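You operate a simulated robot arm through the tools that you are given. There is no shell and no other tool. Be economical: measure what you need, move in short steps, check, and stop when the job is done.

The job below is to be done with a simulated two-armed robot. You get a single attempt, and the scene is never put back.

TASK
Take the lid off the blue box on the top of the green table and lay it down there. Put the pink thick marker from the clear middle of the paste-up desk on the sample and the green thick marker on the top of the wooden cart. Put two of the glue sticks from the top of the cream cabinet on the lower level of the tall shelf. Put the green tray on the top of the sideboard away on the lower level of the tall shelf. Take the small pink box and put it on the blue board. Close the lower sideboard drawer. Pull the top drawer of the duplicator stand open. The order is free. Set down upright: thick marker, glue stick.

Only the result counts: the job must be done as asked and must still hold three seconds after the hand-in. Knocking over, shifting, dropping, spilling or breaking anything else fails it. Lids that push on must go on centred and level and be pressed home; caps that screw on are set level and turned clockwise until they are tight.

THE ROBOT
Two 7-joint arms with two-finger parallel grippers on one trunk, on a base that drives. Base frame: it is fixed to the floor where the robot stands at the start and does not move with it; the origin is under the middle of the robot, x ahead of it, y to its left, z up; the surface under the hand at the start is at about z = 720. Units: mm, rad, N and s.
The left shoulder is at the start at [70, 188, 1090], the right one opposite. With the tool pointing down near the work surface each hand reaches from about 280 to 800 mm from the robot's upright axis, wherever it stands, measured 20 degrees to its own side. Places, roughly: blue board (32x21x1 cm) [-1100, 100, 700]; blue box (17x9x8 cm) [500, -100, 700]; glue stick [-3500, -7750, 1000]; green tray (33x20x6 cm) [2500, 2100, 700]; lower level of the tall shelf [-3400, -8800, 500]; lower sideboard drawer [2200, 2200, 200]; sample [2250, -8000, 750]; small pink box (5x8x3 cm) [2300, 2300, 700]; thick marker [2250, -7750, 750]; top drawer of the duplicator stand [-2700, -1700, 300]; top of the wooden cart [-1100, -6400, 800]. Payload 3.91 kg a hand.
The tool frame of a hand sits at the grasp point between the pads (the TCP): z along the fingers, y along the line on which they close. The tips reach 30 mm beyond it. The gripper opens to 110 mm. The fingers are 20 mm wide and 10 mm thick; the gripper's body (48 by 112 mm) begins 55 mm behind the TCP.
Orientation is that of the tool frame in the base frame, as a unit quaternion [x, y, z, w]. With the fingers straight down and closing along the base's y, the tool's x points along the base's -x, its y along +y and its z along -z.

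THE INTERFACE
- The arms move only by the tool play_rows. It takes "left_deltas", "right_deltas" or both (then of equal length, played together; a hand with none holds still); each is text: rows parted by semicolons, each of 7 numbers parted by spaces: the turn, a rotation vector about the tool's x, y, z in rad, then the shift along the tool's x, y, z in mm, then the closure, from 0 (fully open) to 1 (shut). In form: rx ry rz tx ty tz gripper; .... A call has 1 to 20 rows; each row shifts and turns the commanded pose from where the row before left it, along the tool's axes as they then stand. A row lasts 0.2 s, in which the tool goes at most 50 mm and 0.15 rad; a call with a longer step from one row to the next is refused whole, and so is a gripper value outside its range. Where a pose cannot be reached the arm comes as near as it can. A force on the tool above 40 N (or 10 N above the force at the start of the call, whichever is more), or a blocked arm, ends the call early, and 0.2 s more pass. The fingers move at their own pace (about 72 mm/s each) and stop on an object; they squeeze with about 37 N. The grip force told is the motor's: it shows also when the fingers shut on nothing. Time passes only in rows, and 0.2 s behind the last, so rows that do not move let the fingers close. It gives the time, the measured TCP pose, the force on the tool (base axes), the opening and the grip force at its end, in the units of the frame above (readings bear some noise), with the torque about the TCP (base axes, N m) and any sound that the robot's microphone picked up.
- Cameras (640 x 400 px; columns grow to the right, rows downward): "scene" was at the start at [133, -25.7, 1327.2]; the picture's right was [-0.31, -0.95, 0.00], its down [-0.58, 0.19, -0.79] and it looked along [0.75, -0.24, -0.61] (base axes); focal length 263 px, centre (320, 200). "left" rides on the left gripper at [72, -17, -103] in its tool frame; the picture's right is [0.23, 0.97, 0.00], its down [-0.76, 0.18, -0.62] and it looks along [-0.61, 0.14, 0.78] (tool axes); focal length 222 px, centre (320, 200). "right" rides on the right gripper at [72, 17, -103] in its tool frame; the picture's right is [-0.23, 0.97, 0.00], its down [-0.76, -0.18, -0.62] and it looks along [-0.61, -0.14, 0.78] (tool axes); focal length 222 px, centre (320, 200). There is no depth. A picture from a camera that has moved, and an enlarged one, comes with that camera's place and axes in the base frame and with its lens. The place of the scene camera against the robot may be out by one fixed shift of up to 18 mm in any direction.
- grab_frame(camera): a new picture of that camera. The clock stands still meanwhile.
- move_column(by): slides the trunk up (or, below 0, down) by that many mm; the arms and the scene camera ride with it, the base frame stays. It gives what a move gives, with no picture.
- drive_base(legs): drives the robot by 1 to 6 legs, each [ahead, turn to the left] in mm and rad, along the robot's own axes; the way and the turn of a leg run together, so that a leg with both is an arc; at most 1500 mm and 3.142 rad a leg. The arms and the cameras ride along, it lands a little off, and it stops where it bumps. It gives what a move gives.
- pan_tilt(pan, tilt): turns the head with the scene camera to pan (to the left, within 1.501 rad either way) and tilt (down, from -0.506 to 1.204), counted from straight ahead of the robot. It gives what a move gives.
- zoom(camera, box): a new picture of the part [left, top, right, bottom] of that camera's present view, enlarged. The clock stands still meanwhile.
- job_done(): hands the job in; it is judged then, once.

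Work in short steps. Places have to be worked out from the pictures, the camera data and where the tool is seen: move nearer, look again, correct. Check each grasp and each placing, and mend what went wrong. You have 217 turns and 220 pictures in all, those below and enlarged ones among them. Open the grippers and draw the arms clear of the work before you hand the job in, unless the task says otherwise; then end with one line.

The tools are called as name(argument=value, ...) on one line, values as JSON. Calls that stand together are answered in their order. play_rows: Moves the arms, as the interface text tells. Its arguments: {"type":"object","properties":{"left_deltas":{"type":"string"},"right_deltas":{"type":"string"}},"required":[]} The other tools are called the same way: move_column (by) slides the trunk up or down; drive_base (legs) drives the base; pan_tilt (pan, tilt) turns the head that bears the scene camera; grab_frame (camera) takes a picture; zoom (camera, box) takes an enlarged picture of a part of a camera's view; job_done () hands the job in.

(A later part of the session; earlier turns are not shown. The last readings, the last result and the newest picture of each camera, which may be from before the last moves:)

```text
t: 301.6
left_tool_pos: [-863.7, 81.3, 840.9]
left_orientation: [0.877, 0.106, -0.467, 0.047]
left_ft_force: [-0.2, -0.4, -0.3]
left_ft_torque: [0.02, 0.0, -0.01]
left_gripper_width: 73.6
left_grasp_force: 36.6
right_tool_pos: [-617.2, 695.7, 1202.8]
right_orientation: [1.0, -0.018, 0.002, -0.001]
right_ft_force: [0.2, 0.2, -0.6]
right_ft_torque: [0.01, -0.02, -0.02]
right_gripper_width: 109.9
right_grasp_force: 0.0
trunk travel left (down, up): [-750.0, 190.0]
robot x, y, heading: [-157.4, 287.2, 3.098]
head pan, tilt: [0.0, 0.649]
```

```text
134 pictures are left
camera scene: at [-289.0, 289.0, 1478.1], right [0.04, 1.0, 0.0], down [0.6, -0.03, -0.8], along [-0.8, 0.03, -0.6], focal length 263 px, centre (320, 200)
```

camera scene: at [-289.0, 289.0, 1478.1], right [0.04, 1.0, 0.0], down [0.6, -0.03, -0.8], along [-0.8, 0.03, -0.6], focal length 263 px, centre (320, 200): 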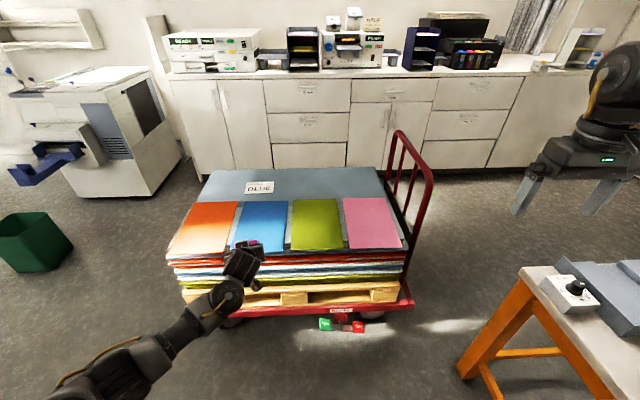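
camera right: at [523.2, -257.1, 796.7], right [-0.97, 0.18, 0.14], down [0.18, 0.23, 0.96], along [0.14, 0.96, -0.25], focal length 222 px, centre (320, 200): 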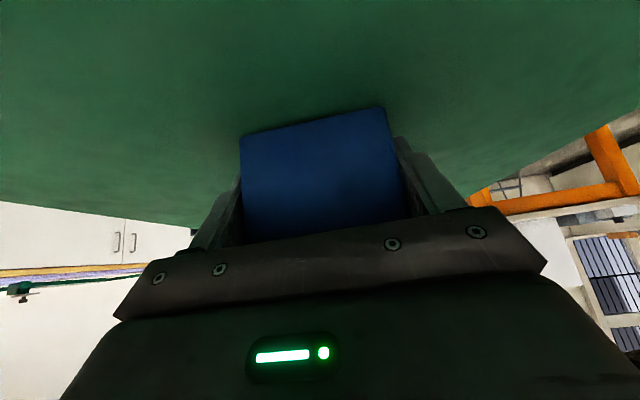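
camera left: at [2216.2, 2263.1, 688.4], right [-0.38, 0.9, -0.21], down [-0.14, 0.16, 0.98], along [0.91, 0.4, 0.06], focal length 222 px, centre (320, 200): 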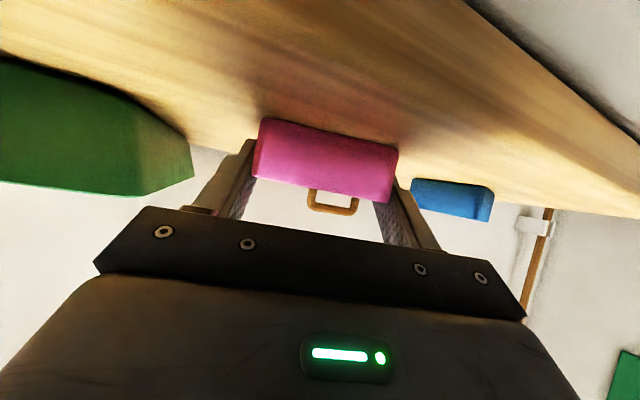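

The blue 32×21 board spans about x −1310…−984, y −25…177. I drive forward 260 mm to bring the bin over its middle and lower the trunk 95 mm.

drive_base(legs=[[265, 0.02]])

move_column(by=-95)

grab_frame(camera="left")

zoom(camera="scene", box=[150, 180, 450, 368])

```text
t: 303.4
left_tool_pos: [-1120.0, 76.4, 840.6]
left_orientation: [0.875, 0.115, -0.466, 0.051]
left_ft_force: [-0.3, -0.5, 0.7]
left_ft_torque: [0.03, 0.0, -0.02]
left_gripper_width: 73.7
left_grasp_force: 37.3
right_tool_pos: [-882.9, 695.9, 1203.4]
right_orientation: [1.0, -0.008, 0.002, -0.001]
right_ft_force: [-0.8, -0.4, 0.2]
right_ft_torque: [0.0, 0.01, 0.0]
right_gripper_width: 109.9
right_grasp_force: 0.0
trunk travel left (down, up): [-750.0, 190.0]
robot x, y, heading: [-415.9, 290.7, 3.117]
head pan, tilt: [0.0, 0.649]
```

```text
t: 304.7
left_tool_pos: [-1120.0, 76.3, 746.4]
left_orientation: [0.875, 0.115, -0.467, 0.051]
left_ft_force: [1.0, 0.2, 0.5]
left_ft_torque: [-0.01, 0.0, -0.01]
left_gripper_width: 73.5
left_grasp_force: 37.3
right_tool_pos: [-885.8, 696.4, 1108.4]
right_orientation: [1.0, -0.008, 0.001, -0.001]
right_ft_force: [0.5, 0.6, -0.9]
right_ft_torque: [0.0, -0.01, 0.02]
right_gripper_width: 109.9
right_grasp_force: 0.0
trunk travel left (down, up): [-655.0, 285.0]
robot x, y, heading: [-412.5, 294.3, 3.119]
head pan, tilt: [0.0, 0.649]
```

```text
133 pictures are left
camera left: at [-1001.1, 124.6, 743.4], right [0.36, -0.91, -0.21], down [0.14, -0.17, 0.98], along [-0.92, -0.38, 0.06], focal length 222 px, centre (320, 200)
```

left: 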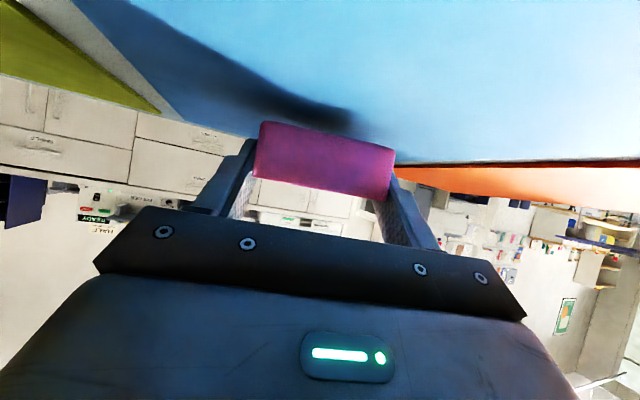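

```text
2.13 times, centred on (300, 274) of scene
camera zoom: at [-550.0, 294.8, 1383.1], right [0.02, 1.0, 0.0], down [0.6, -0.01, -0.8], along [-0.8, 0.02, -0.6], focal length 560 px, centre (363, 43)
```

zoom: 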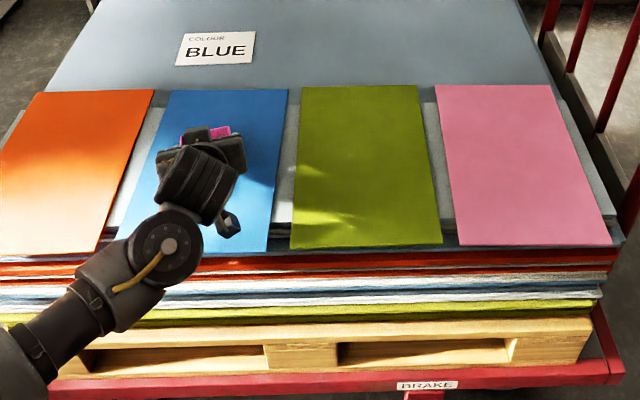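

The bin is over the blue board, near contact. I lower in 3 mm steps and watch the force.

play_rows(left_deltas="0 0 0 2.5 0 1.7 1;0 0 0 2.5 0 1.7 1;0 0 0 2.5 0 1.7 1;0 0 0 0 0 0 1")

play_rows(left_deltas="0 0 0 2.5 0 1.7 1;0 0 0 2.5 0 1.7 1;0 0 0 0 0 0 1")

grab_frame(camera="left")

```text
t: 305.7
left_tool_pos: [-1120.7, 77.6, 735.7]
left_orientation: [0.876, 0.115, -0.466, 0.051]
left_ft_force: [-0.7, -1.0, 0.8]
left_ft_torque: [0.0, 0.02, 0.0]
left_gripper_width: 73.6
left_grasp_force: 37.3
right_tool_pos: [-884.8, 696.1, 1108.7]
right_orientation: [1.0, -0.009, 0.002, -0.002]
right_ft_force: [-0.2, 0.3, 0.5]
right_ft_torque: [0.0, -0.04, 0.04]
right_gripper_width: 110.0
right_grasp_force: 0.1
trunk travel left (down, up): [-655.0, 285.0]
robot x, y, heading: [-413.5, 290.9, 3.12]
head pan, tilt: [0.0, 0.649]
```

```text
t: 306.5
left_tool_pos: [-1119.1, 77.2, 734.8]
left_orientation: [0.874, 0.114, -0.469, 0.051]
left_ft_force: [-2.1, 0.1, 16.7]
left_ft_torque: [-0.62, -0.12, -0.08]
left_gripper_width: 73.6
left_grasp_force: 37.7
right_tool_pos: [-882.8, 696.7, 1107.7]
right_orientation: [1.0, -0.009, 0.001, -0.001]
right_ft_force: [-0.1, 0.6, 0.0]
right_ft_torque: [-0.03, 0.0, 0.0]
right_gripper_width: 110.0
right_grasp_force: 0.0
trunk travel left (down, up): [-655.0, 285.0]
robot x, y, heading: [-413.1, 290.1, 3.116]
head pan, tilt: [0.0, 0.649]
```

```text
131 pictures are left
camera left: at [-1001.4, 125.3, 731.3], right [0.36, -0.91, -0.21], down [0.14, -0.17, 0.98], along [-0.92, -0.38, 0.07], focal length 222 px, centre (320, 200)
```

left: 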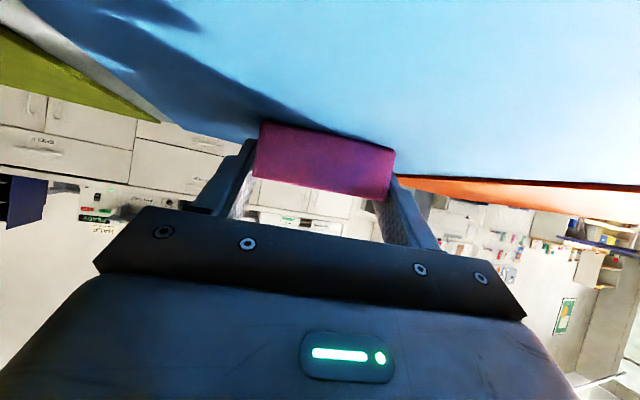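

Contact is felt (≈17 N). I ease up 1.5 mm, open gently, and withdraw straight back along the fingers.

play_rows(left_deltas="0 0 0 -2 0 -1.4 1;0 0 0 0 0 0 0.3;0 0 0 0 0 0 0.1;0 0 0 0 0 0 0;0 0 0 -3 0 -20 0;0 0 0 -10 0 -30 0;0 0 0 -20 0 -30 0;0 0 0 -20 0 -30 0;0 0 0 0 0 0 0")

grab_frame(camera="left")

zoom(camera="scene", box=[150, 180, 450, 368])

```text
t: 308.5
left_tool_pos: [-1060.4, 90.3, 838.6]
left_orientation: [0.876, 0.115, -0.466, 0.051]
left_ft_force: [0.0, -0.8, 0.1]
left_ft_torque: [0.0, 0.01, 0.04]
left_gripper_width: 109.8
left_grasp_force: 0.0
right_tool_pos: [-885.9, 695.6, 1107.5]
right_orientation: [1.0, -0.009, 0.002, -0.001]
right_ft_force: [-0.6, 0.6, 0.1]
right_ft_torque: [-0.01, 0.02, 0.0]
right_gripper_width: 110.0
right_grasp_force: 0.0
trunk travel left (down, up): [-655.0, 285.0]
robot x, y, heading: [-411.5, 288.0, 3.127]
head pan, tilt: [0.0, 0.649]
```

```text
130 pictures are left
camera left: at [-941.7, 138.6, 836.9], right [0.36, -0.91, -0.2], down [0.13, -0.17, 0.98], along [-0.92, -0.38, 0.06], focal length 222 px, centre (320, 200)
```

left: 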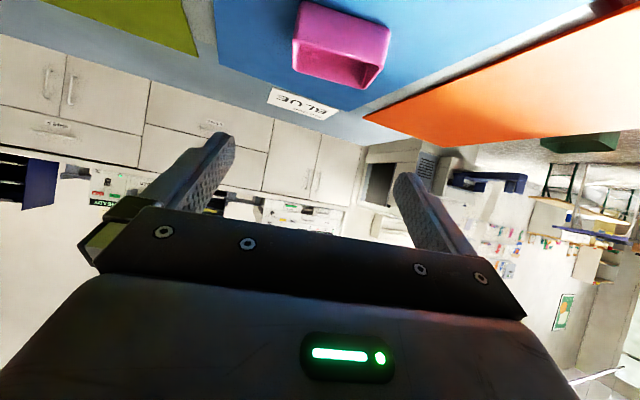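

```text
2.13 times, centred on (300, 274) of scene
camera zoom: at [-550.2, 294.7, 1383.0], right [0.02, 1.0, 0.0], down [0.6, -0.01, -0.8], along [-0.8, 0.02, -0.6], focal length 560 px, centre (363, 43)
```

zoom: 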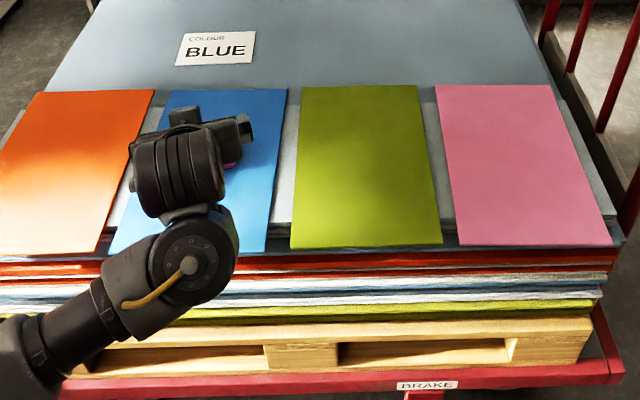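

The pink box stands on the blue board. Next the duplicator stand drawer; I back off, drive toward it and look.

drive_base(legs=[[-200, 0.02], [0, 1.571], [1350, 0], [0, -1.571], [700, 0]])

pan_tilt(pan=0.25, tilt=0.5)

grab_frame(camera="scene")

```text
t: 327.5
left_tool_pos: [-1582.2, -1240.5, 838.7]
left_orientation: [0.876, 0.114, -0.466, 0.051]
left_ft_force: [0.0, 0.1, 0.1]
left_ft_torque: [0.01, -0.02, 0.01]
left_gripper_width: 110.1
left_grasp_force: 0.1
right_tool_pos: [-1405.1, -636.7, 1107.0]
right_orientation: [1.0, -0.01, 0.001, -0.001]
right_ft_force: [-1.1, -0.9, 0.1]
right_ft_torque: [0.0, 0.01, 0.02]
right_gripper_width: 110.3
right_grasp_force: 0.1
trunk travel left (down, up): [-655.0, 285.0]
robot x, y, heading: [-936.4, -1043.4, 3.119]
head pan, tilt: [0.0, 0.649]
```

```text
t: 328.3
left_tool_pos: [-1582.7, -1240.4, 838.6]
left_orientation: [0.876, 0.114, -0.466, 0.05]
left_ft_force: [-0.2, 0.0, -0.1]
left_ft_torque: [0.0, 0.0, 0.0]
left_gripper_width: 110.0
left_grasp_force: 0.0
right_tool_pos: [-1404.8, -635.8, 1106.2]
right_orientation: [1.0, -0.01, 0.002, -0.001]
right_ft_force: [0.0, -0.5, 0.5]
right_ft_torque: [-0.01, -0.04, 0.01]
right_gripper_width: 110.1
right_grasp_force: 0.0
trunk travel left (down, up): [-655.0, 285.0]
robot x, y, heading: [-936.6, -1041.0, 3.119]
head pan, tilt: [0.25, 0.499]
```

```text
128 pictures are left
camera scene: at [-1073.3, -1060.3, 1396.4], right [-0.22, 0.98, 0.0], down [0.47, 0.11, -0.88], along [-0.86, -0.19, -0.48], focal length 263 px, centre (320, 200)
```

scene: 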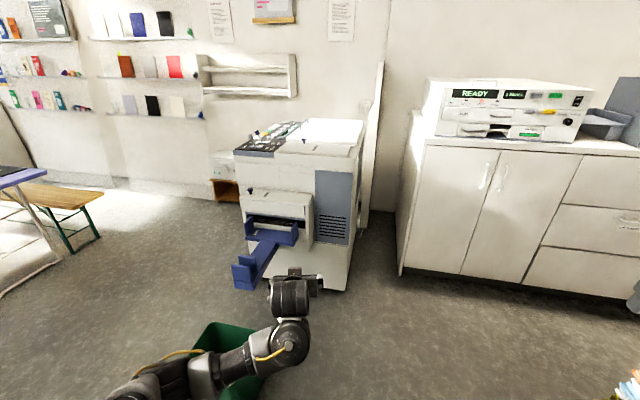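

zoom(camera="scene", box=[200, 100, 400, 310])

```text
1.90 times, centred on (300, 205) of scene
camera zoom: at [-1073.3, -1060.3, 1396.4], right [-0.22, 0.98, 0.0], down [0.47, 0.11, -0.88], along [-0.86, -0.19, -0.48], focal length 502 px, centre (358, 190)
```

zoom: 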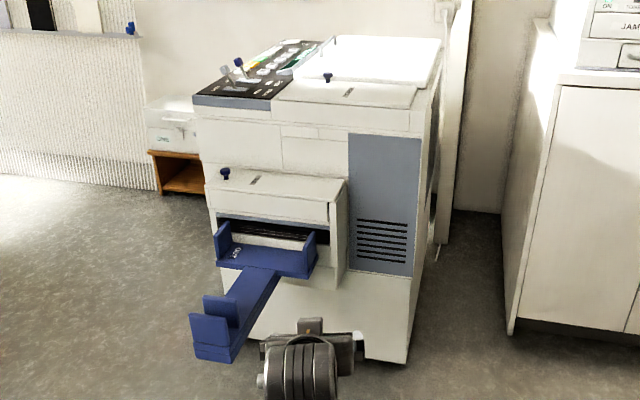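

The drawer is probably on the operator's (−y) side. I drive around the green bin to see that side.

drive_base(legs=[[0, 1.593], [1500, 0], [0, -1.571], [800, 0]])

pan_tilt(pan=-0.8, tilt=0.5)

grab_frame(camera="scene")

```text
t: 341.8
left_tool_pos: [-1342.6, -3140.8, 843.0]
left_orientation: [0.776, 0.416, -0.424, 0.212]
left_ft_force: [25.1, -8.0, 7.5]
left_ft_torque: [-0.01, -0.1, -0.01]
left_gripper_width: 97.2
left_grasp_force: 0.1
right_tool_pos: [-1599.3, -2552.3, 1107.8]
right_orientation: [0.943, 0.332, 0.001, -0.001]
right_ft_force: [-1.6, 0.1, -0.2]
right_ft_torque: [0.0, -0.02, -0.02]
right_gripper_width: 109.7
right_grasp_force: 0.0
trunk travel left (down, up): [-655.0, 285.0]
robot x, y, heading: [-978.6, -2562.7, -2.458]
head pan, tilt: [0.25, 0.499]
stopped in leg 3: the force on the tool passed its limit at 58 N (the readings are from after the stop); the commanded pose is now the measured one
```

```text
t: 343.1
left_tool_pos: [-1342.7, -3140.9, 842.1]
left_orientation: [0.777, 0.414, -0.425, 0.209]
left_ft_force: [20.0, -19.3, 8.8]
left_ft_torque: [-0.2, 0.11, 0.68]
left_gripper_width: 96.6
left_grasp_force: 0.1
right_tool_pos: [-1599.5, -2555.6, 1109.3]
right_orientation: [0.943, 0.332, 0.001, -0.003]
right_ft_force: [0.0, 0.5, -0.1]
right_ft_torque: [-0.03, -0.01, 0.02]
right_gripper_width: 109.9
right_grasp_force: 0.0
trunk travel left (down, up): [-655.0, 285.0]
robot x, y, heading: [-982.0, -2562.2, -2.467]
head pan, tilt: [-0.799, 0.499]
```

```text
126 pictures are left
camera scene: at [-1105.8, -2584.2, 1396.8], right [0.12, 0.99, 0.0], down [0.47, -0.06, -0.88], along [-0.87, 0.11, -0.48], focal length 263 px, centre (320, 200)
```

scene: 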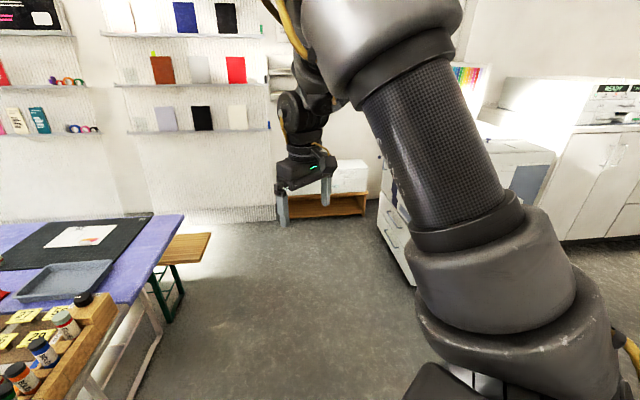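

The left hand touched something on a table to the left. I look carefully before moving.

grab_frame(camera="left")

pan_tilt(pan=0.4, tilt=0.7)

grab_frame(camera="scene")

```text
125 pictures are left
camera left: at [-1285.0, -3026.5, 839.3], right [0.87, -0.45, -0.22], down [0.22, -0.03, 0.97], along [-0.44, -0.89, 0.07], focal length 222 px, centre (320, 200)
```

left: 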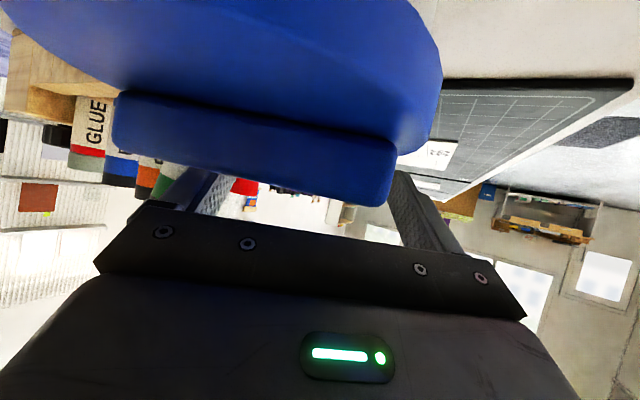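

```text
t: 344.5
left_tool_pos: [-1343.5, -3141.2, 840.9]
left_orientation: [0.777, 0.415, -0.424, 0.209]
left_ft_force: [20.2, -19.0, 6.6]
left_ft_torque: [-0.26, -0.02, 0.66]
left_gripper_width: 96.7
left_grasp_force: 0.1
right_tool_pos: [-1599.5, -2556.3, 1109.0]
right_orientation: [0.943, 0.333, 0.001, -0.003]
right_ft_force: [0.2, -0.1, 0.9]
right_ft_torque: [0.02, 0.01, 0.02]
right_gripper_width: 110.3
right_grasp_force: 0.0
trunk travel left (down, up): [-655.0, 285.0]
robot x, y, heading: [-984.7, -2562.4, -2.463]
head pan, tilt: [0.4, 0.7]
```

```text
124 pictures are left
camera scene: at [-1055.7, -2670.2, 1378.8], right [-0.88, 0.47, 0.0], down [0.3, 0.57, -0.76], along [-0.36, -0.67, -0.64], focal length 263 px, centre (320, 200)
```

scene: 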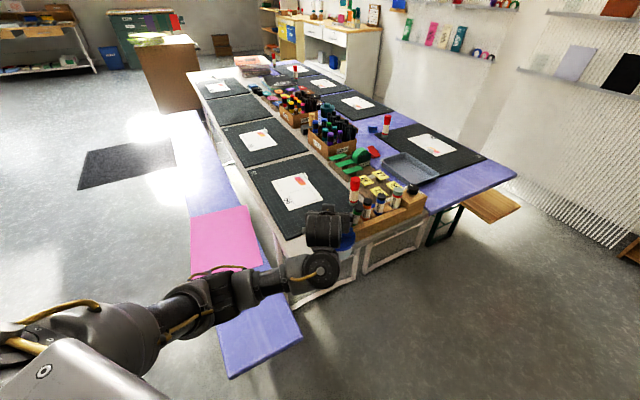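

The hand bumped a blue object at the table's end while turning. I reverse that turn gently and inspect it.

drive_base(legs=[[0, 0.25]])

grab_frame(camera="left")

zoom(camera="scene", box=[280, 140, 520, 300])

```text
t: 345.8
left_tool_pos: [-1196.6, -3210.3, 841.8]
left_orientation: [0.722, 0.505, -0.395, 0.26]
left_ft_force: [0.0, 1.4, 0.4]
left_ft_torque: [-0.01, 0.02, 0.0]
left_gripper_width: 109.9
left_grasp_force: 0.0
right_tool_pos: [-1586.4, -2703.4, 1107.9]
right_orientation: [0.896, 0.444, 0.002, -0.002]
right_ft_force: [-1.0, -1.0, 0.3]
right_ft_torque: [0.04, 0.02, 0.02]
right_gripper_width: 110.1
right_grasp_force: 0.1
trunk travel left (down, up): [-655.0, 285.0]
robot x, y, heading: [-980.6, -2562.4, -2.219]
head pan, tilt: [0.4, 0.7]
```

```text
123 pictures are left
camera left: at [-1166.4, -3085.2, 838.7], right [0.95, -0.23, -0.21], down [0.22, 0.02, 0.97], along [-0.22, -0.97, 0.07], focal length 222 px, centre (320, 200)
```

left: 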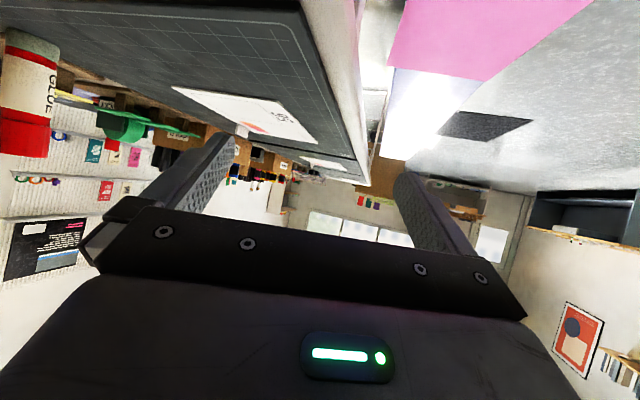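

```text
2.50 times, centred on (400, 220) of scene
camera zoom: at [-1031.1, -2684.2, 1378.7], right [-0.97, 0.25, 0.0], down [0.16, 0.62, -0.76], along [-0.19, -0.74, -0.64], focal length 658 px, centre (120, 150)
```

zoom: 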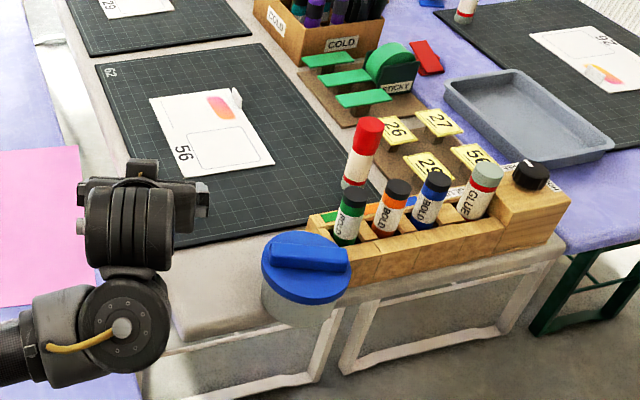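

It's a heavy-looking capped jar against the wooden rack; it stands upright. I raise the trunk for clearance, back away, and turn to the duplicator.

move_column(by=280)

drive_base(legs=[[-500, 0], [0, -1.35]])

pan_tilt(pan=0.0, tilt=0.5)

grab_frame(camera="scene")

```text
t: 348.6
left_tool_pos: [-1196.4, -3209.0, 1121.2]
left_orientation: [0.722, 0.505, -0.395, 0.26]
left_ft_force: [0.6, 0.9, -0.7]
left_ft_torque: [0.03, 0.02, -0.02]
left_gripper_width: 110.0
left_grasp_force: 0.0
right_tool_pos: [-1585.0, -2703.6, 1386.9]
right_orientation: [0.896, 0.444, 0.002, -0.001]
right_ft_force: [-0.2, 0.1, 0.7]
right_ft_torque: [-0.03, 0.04, -0.02]
right_gripper_width: 110.1
right_grasp_force: 0.1
trunk travel left (down, up): [-935.0, 5.0]
robot x, y, heading: [-979.0, -2566.7, -2.222]
head pan, tilt: [0.4, 0.7]
```

```text
t: 354.9
left_tool_pos: [-1357.0, -2082.7, 1121.6]
left_orientation: [0.878, -0.07, -0.47, -0.052]
left_ft_force: [0.3, -0.3, -0.8]
left_ft_torque: [-0.02, 0.03, -0.01]
left_gripper_width: 110.2
left_grasp_force: 0.2
right_tool_pos: [-934.7, -1602.9, 1387.5]
right_orientation: [0.974, -0.227, 0.003, -0.001]
right_ft_force: [-0.8, -0.7, 0.3]
right_ft_torque: [0.0, -0.01, -0.01]
right_gripper_width: 110.1
right_grasp_force: 0.0
trunk travel left (down, up): [-935.0, 5.0]
robot x, y, heading: [-680.0, -2168.5, 2.682]
head pan, tilt: [0.4, 0.7]
```

```text
t: 355.8
left_tool_pos: [-1356.8, -2081.6, 1121.8]
left_orientation: [0.878, -0.07, -0.471, -0.05]
left_ft_force: [-0.2, -0.5, -0.1]
left_ft_torque: [0.0, 0.06, 0.02]
left_gripper_width: 110.0
left_grasp_force: 0.0
right_tool_pos: [-934.7, -1602.0, 1386.6]
right_orientation: [0.974, -0.227, 0.002, 0.0]
right_ft_force: [0.1, 0.0, -0.5]
right_ft_torque: [0.0, -0.04, 0.0]
right_gripper_width: 109.9
right_grasp_force: 0.0
trunk travel left (down, up): [-935.0, 5.0]
robot x, y, heading: [-683.0, -2171.4, 2.688]
head pan, tilt: [0.0, 0.499]
```

```text
121 pictures are left
camera scene: at [-806.7, -2106.7, 1676.4], right [0.44, 0.9, 0.0], down [0.43, -0.21, -0.88], along [-0.79, 0.39, -0.48], focal length 263 px, centre (320, 200)
```

scene: 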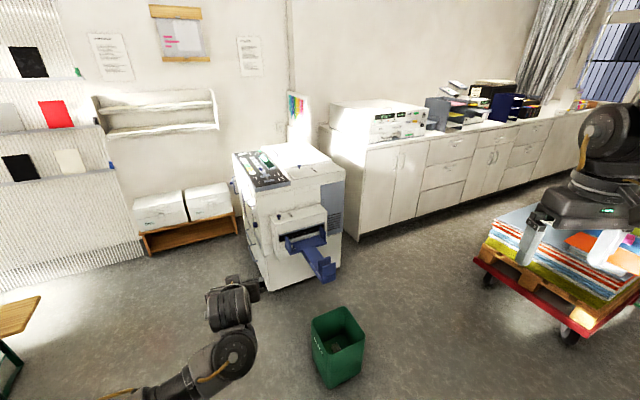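

zoom(camera="scene", box=[215, 140, 355, 300])

```text
2.50 times, centred on (285, 220) of scene
camera zoom: at [-806.7, -2106.7, 1676.4], right [0.44, 0.9, 0.0], down [0.43, -0.21, -0.88], along [-0.79, 0.39, -0.48], focal length 658 px, centre (408, 150)
```

zoom: 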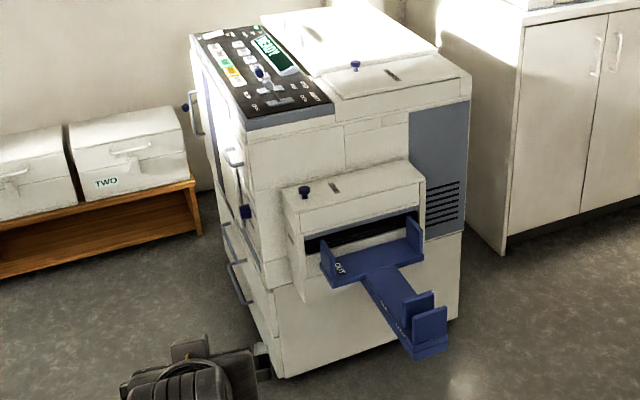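

The drawers are on the −y face (y ≈ −1808), centred near x ≈ −2650, with horizontal bar handles. I drive to stand in front of that face, looking +y.

drive_base(legs=[[0, 0.6], [900, 0], [860, 0], [0, -1.71]])

grab_frame(camera="scene")

```text
t: 370.3
left_tool_pos: [-2588.3, -1741.7, 1120.9]
left_orientation: [0.7, -0.535, -0.368, -0.298]
left_ft_force: [0.5, -0.8, 0.4]
left_ft_torque: [-0.02, -0.04, 0.01]
left_gripper_width: 110.0
left_grasp_force: 0.1
right_tool_pos: [-1977.3, -1929.2, 1386.9]
right_orientation: [-0.695, 0.719, -0.002, -0.001]
right_ft_force: [1.1, -0.1, -0.1]
right_ft_torque: [0.0, 0.01, -0.01]
right_gripper_width: 110.1
right_grasp_force: 0.1
trunk travel left (down, up): [-935.0, 5.0]
robot x, y, heading: [-2391.2, -2396.4, 1.537]
head pan, tilt: [0.0, 0.499]
```

```text
119 pictures are left
camera scene: at [-2386.1, -2252.1, 1676.4], right [1.0, -0.03, 0.0], down [-0.02, -0.48, -0.88], along [0.03, 0.88, -0.48], focal length 263 px, centre (320, 200)
```

scene: 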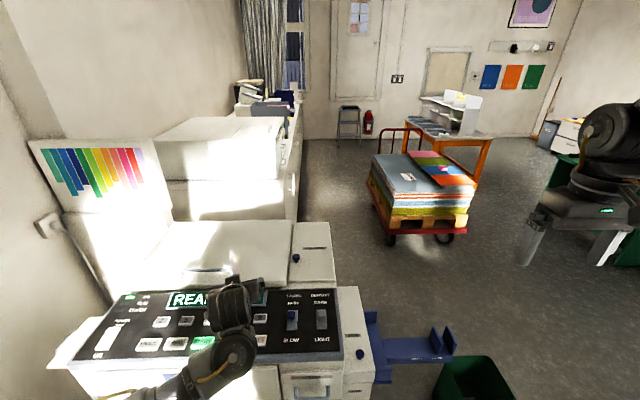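

The machine is right ahead. I back up 280 mm, square up, and look down at the drawers.

drive_base(legs=[[-280, 0.034]])

move_column(by=-400)

pan_tilt(pan=0.2, tilt=0.75)

grab_frame(camera="scene")

```text
t: 372.2
left_tool_pos: [-2617.3, -2023.7, 1121.9]
left_orientation: [0.71, -0.522, -0.374, -0.29]
left_ft_force: [0.1, -0.5, 0.0]
left_ft_torque: [0.03, 0.03, -0.01]
left_gripper_width: 110.2
left_grasp_force: 0.0
right_tool_pos: [-1999.2, -2187.8, 1386.8]
right_orientation: [0.709, -0.705, 0.003, 0.002]
right_ft_force: [0.3, -0.8, 0.2]
right_ft_torque: [0.03, 0.0, 0.02]
right_gripper_width: 109.8
right_grasp_force: 0.0
trunk travel left (down, up): [-935.0, 5.0]
robot x, y, heading: [-2396.1, -2670.5, 1.574]
head pan, tilt: [0.0, 0.499]
```

```text
t: 376.1
left_tool_pos: [-2617.8, -2025.7, 721.2]
left_orientation: [0.71, -0.522, -0.374, -0.291]
left_ft_force: [-0.3, 0.8, 0.0]
left_ft_torque: [-0.02, 0.01, 0.01]
left_gripper_width: 109.6
left_grasp_force: 0.1
right_tool_pos: [-2000.2, -2190.8, 986.9]
right_orientation: [0.709, -0.705, 0.002, 0.002]
right_ft_force: [0.8, 0.0, 0.9]
right_ft_torque: [0.01, -0.03, 0.02]
right_gripper_width: 110.1
right_grasp_force: 0.1
trunk travel left (down, up): [-535.0, 405.0]
robot x, y, heading: [-2394.0, -2673.3, 1.58]
head pan, tilt: [0.0, 0.499]
```

```text
t: 376.9
left_tool_pos: [-2616.7, -2026.3, 721.7]
left_orientation: [0.71, -0.521, -0.374, -0.291]
left_ft_force: [1.2, -0.4, 0.0]
left_ft_torque: [-0.01, 0.0, 0.02]
left_gripper_width: 110.1
left_grasp_force: 0.1
right_tool_pos: [-1999.6, -2190.2, 987.3]
right_orientation: [0.709, -0.705, 0.002, 0.001]
right_ft_force: [0.9, 0.1, -0.3]
right_ft_torque: [0.0, 0.0, -0.01]
right_gripper_width: 109.9
right_grasp_force: 0.1
trunk travel left (down, up): [-535.0, 405.0]
robot x, y, heading: [-2397.4, -2672.6, 1.574]
head pan, tilt: [0.201, 0.75]
```

```text
118 pictures are left
camera scene: at [-2411.2, -2538.6, 1254.5], right [0.98, 0.2, 0.0], down [0.14, -0.67, -0.73], along [-0.15, 0.72, -0.68], focal length 263 px, centre (320, 200)
```

scene: 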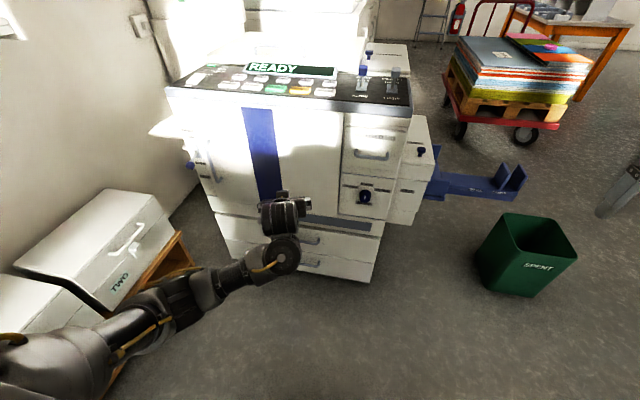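

zoom(camera="scene", box=[200, 180, 400, 300])

```text
3.20 times, centred on (300, 240) of scene
camera zoom: at [-2411.2, -2538.6, 1254.5], right [0.98, 0.2, 0.0], down [0.14, -0.67, -0.73], along [-0.15, 0.72, -0.68], focal length 842 px, centre (384, 72)
```

zoom: 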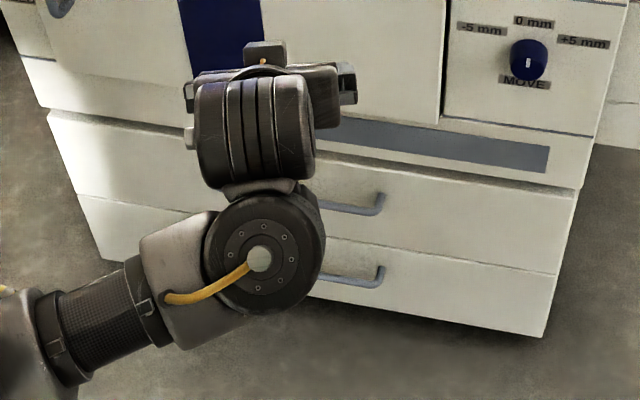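

I see the two stand drawers with bar handles; the top one at z ≈ 343, x about −2800…−2560. I set the left hand level, pointing ahead, and roll it 90° so the fingers close vertically.

play_rows(left_deltas="0.112 0 0.075 0 0 -10 0;0.112 0 0.075 0 0 -10 0;0 -0.147 0 0 0 -10 0;0 -0.147 0 0 0 -10 0;0 -0.147 0 0 0 0 0;0 -0.147 0 0 0 0 0;0 0 0 0 0 0 0")

play_rows(left_deltas="0 0 0.143 0 0 0 0;0 0 0.143 0 0 0 0;0 0 0.143 0 0 0 0;0 0 0.143 0 0 0 0;0 0 0.143 0 0 0 0;0 0 0.143 0 0 0 0;0 0 0.143 0 0 0 0;0 0 0.143 0 0 0 0;0 0 0.143 0 0 0 0;0 0 0.143 0 0 0 0;0 0 0.141 0 0 0 0;0 0 0 0 0 0 0")

grab_frame(camera="scene")

```text
t: 378.4
left_tool_pos: [-2613.6, -2059.9, 741.7]
left_orientation: [0.508, -0.487, -0.503, -0.502]
left_ft_force: [-0.1, 0.4, -0.4]
left_ft_torque: [0.03, -0.03, 0.01]
left_gripper_width: 110.1
left_grasp_force: 0.1
right_tool_pos: [-1998.6, -2191.5, 987.5]
right_orientation: [0.709, -0.705, 0.003, 0.0]
right_ft_force: [-0.7, 0.3, 0.0]
right_ft_torque: [-0.01, -0.03, 0.05]
right_gripper_width: 109.9
right_grasp_force: 0.0
trunk travel left (down, up): [-535.0, 405.0]
robot x, y, heading: [-2395.1, -2671.8, 1.575]
head pan, tilt: [0.201, 0.75]
```

```text
t: 381.1
left_tool_pos: [-2613.4, -2060.3, 742.0]
left_orientation: [-0.016, 0.703, 0.711, -0.002]
left_ft_force: [0.2, -0.2, 0.0]
left_ft_torque: [-0.01, -0.01, 0.01]
left_gripper_width: 110.0
left_grasp_force: 0.1
right_tool_pos: [-1998.8, -2190.8, 987.1]
right_orientation: [0.709, -0.705, 0.002, 0.002]
right_ft_force: [0.0, 0.0, 0.6]
right_ft_torque: [0.01, 0.01, 0.02]
right_gripper_width: 110.0
right_grasp_force: 0.1
trunk travel left (down, up): [-535.0, 405.0]
robot x, y, heading: [-2393.1, -2669.7, 1.576]
head pan, tilt: [0.201, 0.75]
```

```text
116 pictures are left
camera scene: at [-2411.2, -2538.7, 1254.5], right [0.98, 0.2, 0.0], down [0.14, -0.67, -0.73], along [-0.15, 0.72, -0.68], focal length 263 px, centre (320, 200)
```

scene: 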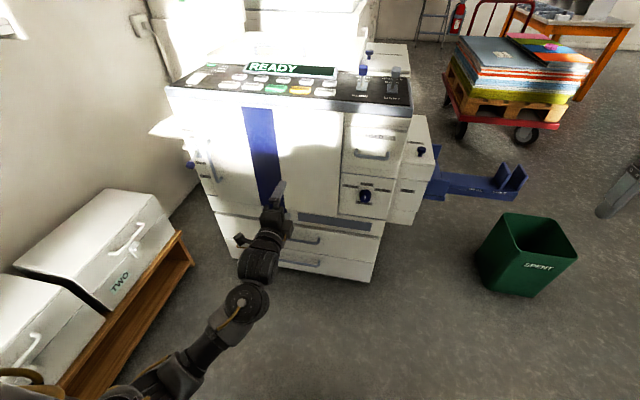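

The orientation is exact. I lower the trunk 400 mm to handle height and look with the left camera.

move_column(by=-400)

grab_frame(camera="left")

grab_frame(camera="scene")

```text
t: 384.9
left_tool_pos: [-2614.6, -2059.8, 342.0]
left_orientation: [-0.015, 0.703, 0.711, -0.001]
left_ft_force: [0.1, 0.5, 0.4]
left_ft_torque: [-0.03, 0.0, -0.04]
left_gripper_width: 110.1
left_grasp_force: 0.1
right_tool_pos: [-2000.1, -2191.6, 586.5]
right_orientation: [0.709, -0.705, 0.002, 0.001]
right_ft_force: [0.3, -0.2, 0.7]
right_ft_torque: [0.0, -0.01, -0.01]
right_gripper_width: 109.9
right_grasp_force: 0.0
trunk travel left (down, up): [-135.0, 805.0]
robot x, y, heading: [-2396.4, -2669.5, 1.58]
head pan, tilt: [0.201, 0.75]
```

```text
115 pictures are left
camera left: at [-2682.8, -2164.2, 323.0], right [-0.25, -0.01, 0.97], down [0.77, -0.61, 0.19], along [0.59, 0.79, 0.16], focal length 222 px, centre (320, 200)
```

left: 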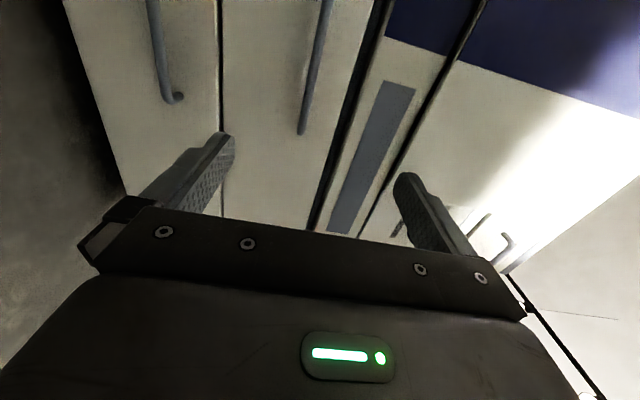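

```text
114 pictures are left
camera scene: at [-2411.3, -2538.8, 854.5], right [0.98, 0.2, 0.0], down [0.14, -0.67, -0.73], along [-0.15, 0.72, -0.68], focal length 263 px, centre (320, 200)
```

scene: 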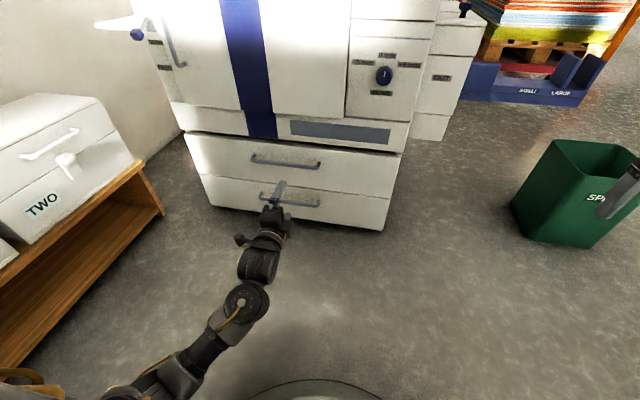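

Scene and wrist estimates of the handle differ a bit; I zoom to refine.

zoom(camera="scene", box=[180, 120, 420, 240])

zoom(camera="left", box=[100, 0, 420, 200])

```text
2.67 times, centred on (300, 180) of scene
camera zoom: at [-2411.3, -2538.8, 854.5], right [0.98, 0.2, 0.0], down [0.14, -0.67, -0.73], along [-0.15, 0.72, -0.68], focal length 702 px, centre (373, 253)
```

zoom: 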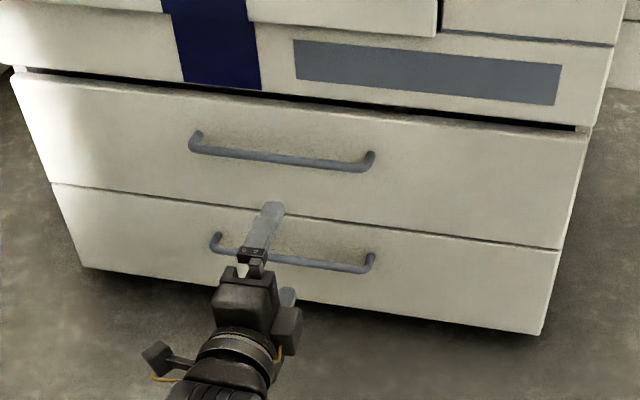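

```text
2.00 times, centred on (260, 100) of left
camera zoom: at [-2682.8, -2164.2, 323.0], right [-0.25, -0.01, 0.97], down [0.77, -0.61, 0.19], along [0.59, 0.79, 0.16], focal length 444 px, centre (440, 400)
```

zoom: 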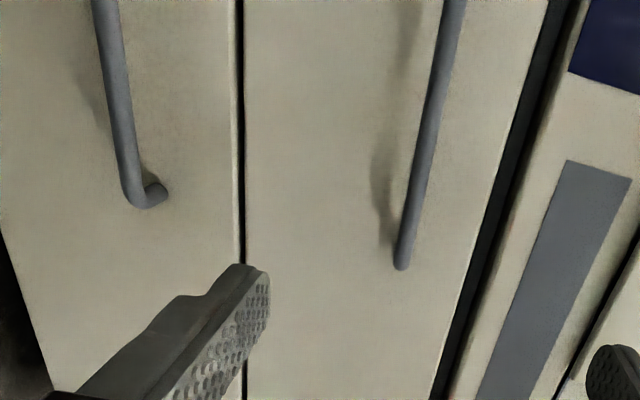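

Handle bar: centre x ≈ −2665, y ≈ −1858, z ≈ 330. I centre on it, lower 12 mm, and drive forward 150 mm.

play_rows(left_deltas="0 0 0 20 -6 0 0.2;0 0 0 20 -6 0 0.2;0 0 0 0 0 0 0.2")

drive_base(legs=[[145, 0]])

grab_frame(camera="left")

```text
t: 385.7
left_tool_pos: [-2654.7, -2060.4, 328.2]
left_orientation: [-0.016, 0.704, 0.71, 0.001]
left_ft_force: [-0.1, 0.5, -0.2]
left_ft_torque: [-0.01, 0.03, 0.0]
left_gripper_width: 87.7
left_grasp_force: 0.0
right_tool_pos: [-2000.3, -2189.8, 587.4]
right_orientation: [0.709, -0.705, 0.003, 0.001]
right_ft_force: [-1.1, -0.2, -0.9]
right_ft_torque: [0.01, -0.01, -0.03]
right_gripper_width: 109.6
right_grasp_force: 0.1
trunk travel left (down, up): [-135.0, 805.0]
robot x, y, heading: [-2394.3, -2673.1, 1.575]
head pan, tilt: [0.201, 0.75]
```

```text
t: 387.0
left_tool_pos: [-2656.1, -1915.3, 329.4]
left_orientation: [-0.016, 0.704, 0.71, -0.001]
left_ft_force: [0.4, -0.1, 0.5]
left_ft_torque: [-0.01, 0.01, 0.01]
left_gripper_width: 88.2
left_grasp_force: 0.0
right_tool_pos: [-2001.8, -2044.4, 587.4]
right_orientation: [0.71, -0.705, 0.002, 0.001]
right_ft_force: [-0.5, -0.3, -0.1]
right_ft_torque: [0.03, 0.02, 0.04]
right_gripper_width: 110.2
right_grasp_force: 0.0
trunk travel left (down, up): [-135.0, 805.0]
robot x, y, heading: [-2395.2, -2525.4, 1.575]
head pan, tilt: [0.201, 0.75]
```

```text
111 pictures are left
camera left: at [-2724.7, -2019.7, 310.1], right [-0.25, -0.01, 0.97], down [0.77, -0.61, 0.19], along [0.58, 0.8, 0.16], focal length 222 px, centre (320, 200)
```

left: 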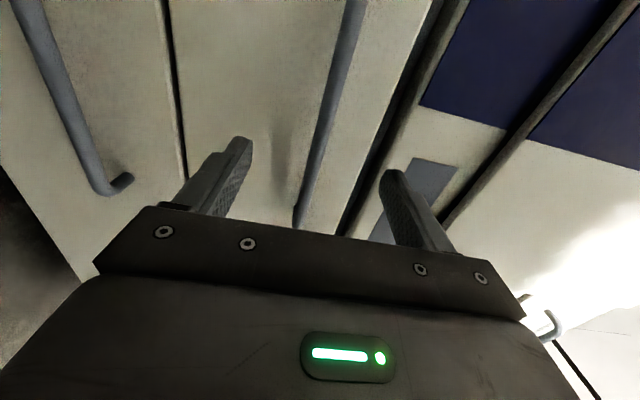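

The bar is between the fingers. I advance 42 mm gently and close.

play_rows(left_deltas="0 0 0 0 0 14 0.2;0 0 0 0 0 14 0.2;0 0 0 0 0 14 0.2;0 0 0 0 0 0 0.4;0 0 0 0 0 0 0.6;0 0 0 0 0 0 0.8;0 0 0 0 0 0 1;0 0 0 0 0 0 1")

grab_frame(camera="left")

```text
t: 388.8
left_tool_pos: [-2657.9, -1872.6, 329.8]
left_orientation: [-0.016, 0.704, 0.71, -0.001]
left_ft_force: [-0.2, 0.8, -1.5]
left_ft_torque: [0.03, 0.92, 0.12]
left_gripper_width: 11.7
left_grasp_force: 45.2
right_tool_pos: [-2002.4, -2046.0, 586.8]
right_orientation: [0.71, -0.704, 0.003, 0.002]
right_ft_force: [0.1, -1.3, 0.4]
right_ft_torque: [-0.01, -0.03, 0.01]
right_gripper_width: 110.0
right_grasp_force: 0.1
trunk travel left (down, up): [-135.0, 805.0]
robot x, y, heading: [-2393.7, -2521.7, 1.575]
head pan, tilt: [0.201, 0.75]
```

```text
110 pictures are left
camera left: at [-2726.6, -1976.5, 309.8], right [-0.25, -0.01, 0.97], down [0.77, -0.61, 0.19], along [0.59, 0.8, 0.16], focal length 222 px, centre (320, 200)
```

left: 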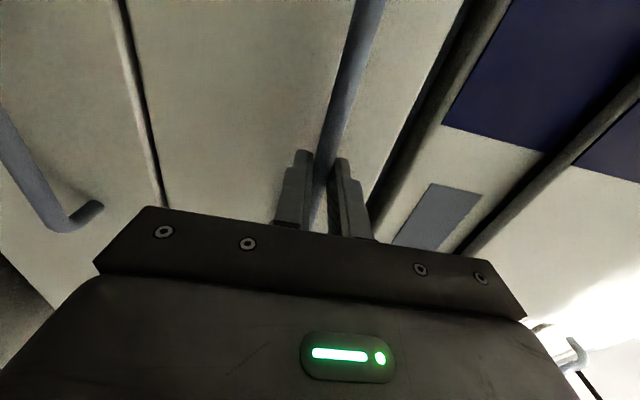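

The bar is gripped (11.7 mm). I pull by driving back 150 mm and check.

drive_base(legs=[[-150, 0]])

grab_frame(camera="scene")

```text
t: 390.2
left_tool_pos: [-2657.4, -2016.1, 329.4]
left_orientation: [-0.016, 0.704, 0.71, -0.001]
left_ft_force: [-1.6, -0.8, -1.6]
left_ft_torque: [-0.07, 0.87, -0.22]
left_gripper_width: 11.8
left_grasp_force: 44.4
right_tool_pos: [-2001.9, -2188.6, 587.0]
right_orientation: [0.71, -0.704, 0.002, 0.001]
right_ft_force: [0.5, -0.7, -0.2]
right_ft_torque: [0.0, 0.02, 0.0]
right_gripper_width: 109.8
right_grasp_force: 0.0
trunk travel left (down, up): [-135.0, 805.0]
robot x, y, heading: [-2395.9, -2670.0, 1.576]
head pan, tilt: [0.201, 0.75]
```

```text
109 pictures are left
camera scene: at [-2411.5, -2537.3, 854.4], right [0.98, 0.21, 0.0], down [0.14, -0.67, -0.73], along [-0.15, 0.72, -0.68], focal length 263 px, centre (320, 200)
```

scene: 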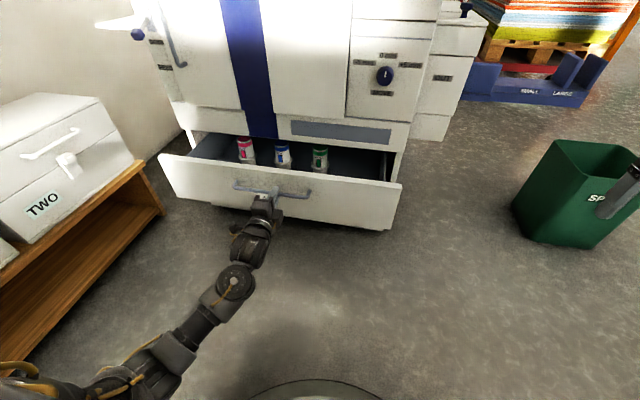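

The drawer is coming open (bottles inside stand). I pull another 110 mm.

drive_base(legs=[[-60, 0], [-50, 0]])

grab_frame(camera="scene")

```text
t: 391.7
left_tool_pos: [-2656.7, -2126.2, 329.3]
left_orientation: [-0.017, 0.703, 0.711, -0.002]
left_ft_force: [-6.3, -1.0, -1.6]
left_ft_torque: [-0.06, 0.9, -0.01]
left_gripper_width: 12.0
left_grasp_force: 45.2
right_tool_pos: [-2000.0, -2298.4, 588.1]
right_orientation: [0.709, -0.705, 0.002, 0.001]
right_ft_force: [0.1, -0.5, 0.4]
right_ft_torque: [0.0, -0.01, 0.04]
right_gripper_width: 110.1
right_grasp_force: 0.0
trunk travel left (down, up): [-135.0, 805.0]
robot x, y, heading: [-2393.2, -2777.1, 1.573]
head pan, tilt: [0.201, 0.75]
```

```text
108 pictures are left
camera scene: at [-2410.8, -2646.7, 854.5], right [0.98, 0.21, 0.0], down [0.14, -0.67, -0.73], along [-0.15, 0.72, -0.68], focal length 263 px, centre (320, 200)
```

scene: 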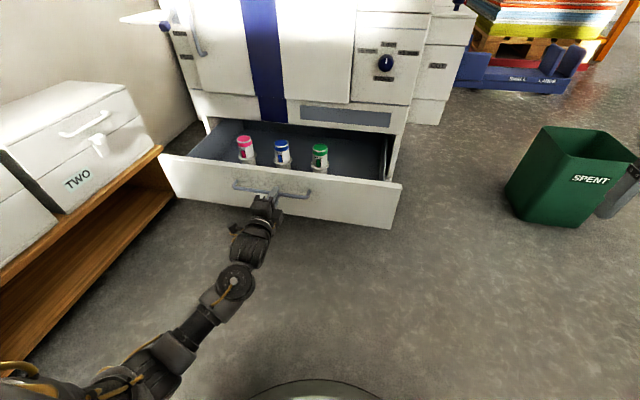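

The drawer is open 255 mm with the bottles standing. I release the bar and withdraw.

play_rows(left_deltas="0 0 0 0 0 0 0.7;0 0 0 0 0 0 0.4;0 0 0 0 0 0 0.3;0 0 0 0 0 0 0.3;0 0 0 0 0 -15 0.3;0 0 0 0 0 -25 0.3;0 0 0 0 0 -30 0.3;0 0 0 0 0 0 0.3")

grab_frame(camera="scene")

```text
t: 393.5
left_tool_pos: [-2656.0, -2195.3, 327.1]
left_orientation: [-0.017, 0.704, 0.71, -0.001]
left_ft_force: [0.4, -0.3, 0.1]
left_ft_torque: [0.03, -0.03, 0.01]
left_gripper_width: 77.1
left_grasp_force: 0.0
right_tool_pos: [-2000.1, -2298.1, 586.7]
right_orientation: [0.709, -0.705, 0.002, 0.0]
right_ft_force: [-0.4, 0.1, 1.1]
right_ft_torque: [-0.03, 0.02, 0.02]
right_gripper_width: 110.2
right_grasp_force: 0.1
trunk travel left (down, up): [-135.0, 805.0]
robot x, y, heading: [-2394.0, -2782.4, 1.579]
head pan, tilt: [0.201, 0.75]
```

```text
107 pictures are left
camera scene: at [-2410.7, -2646.8, 854.5], right [0.98, 0.21, 0.0], down [0.14, -0.67, -0.73], along [-0.15, 0.72, -0.68], focal length 263 px, centre (320, 200)
```

scene: 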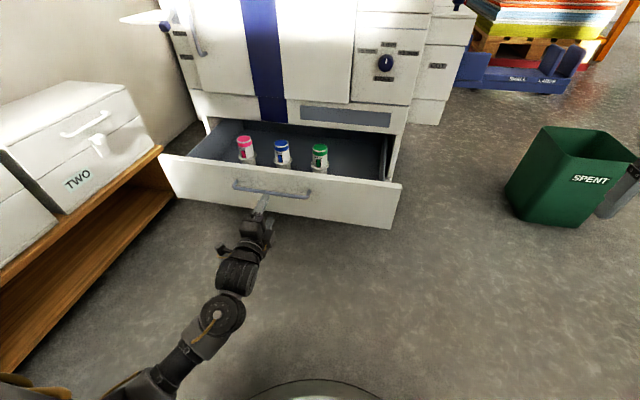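

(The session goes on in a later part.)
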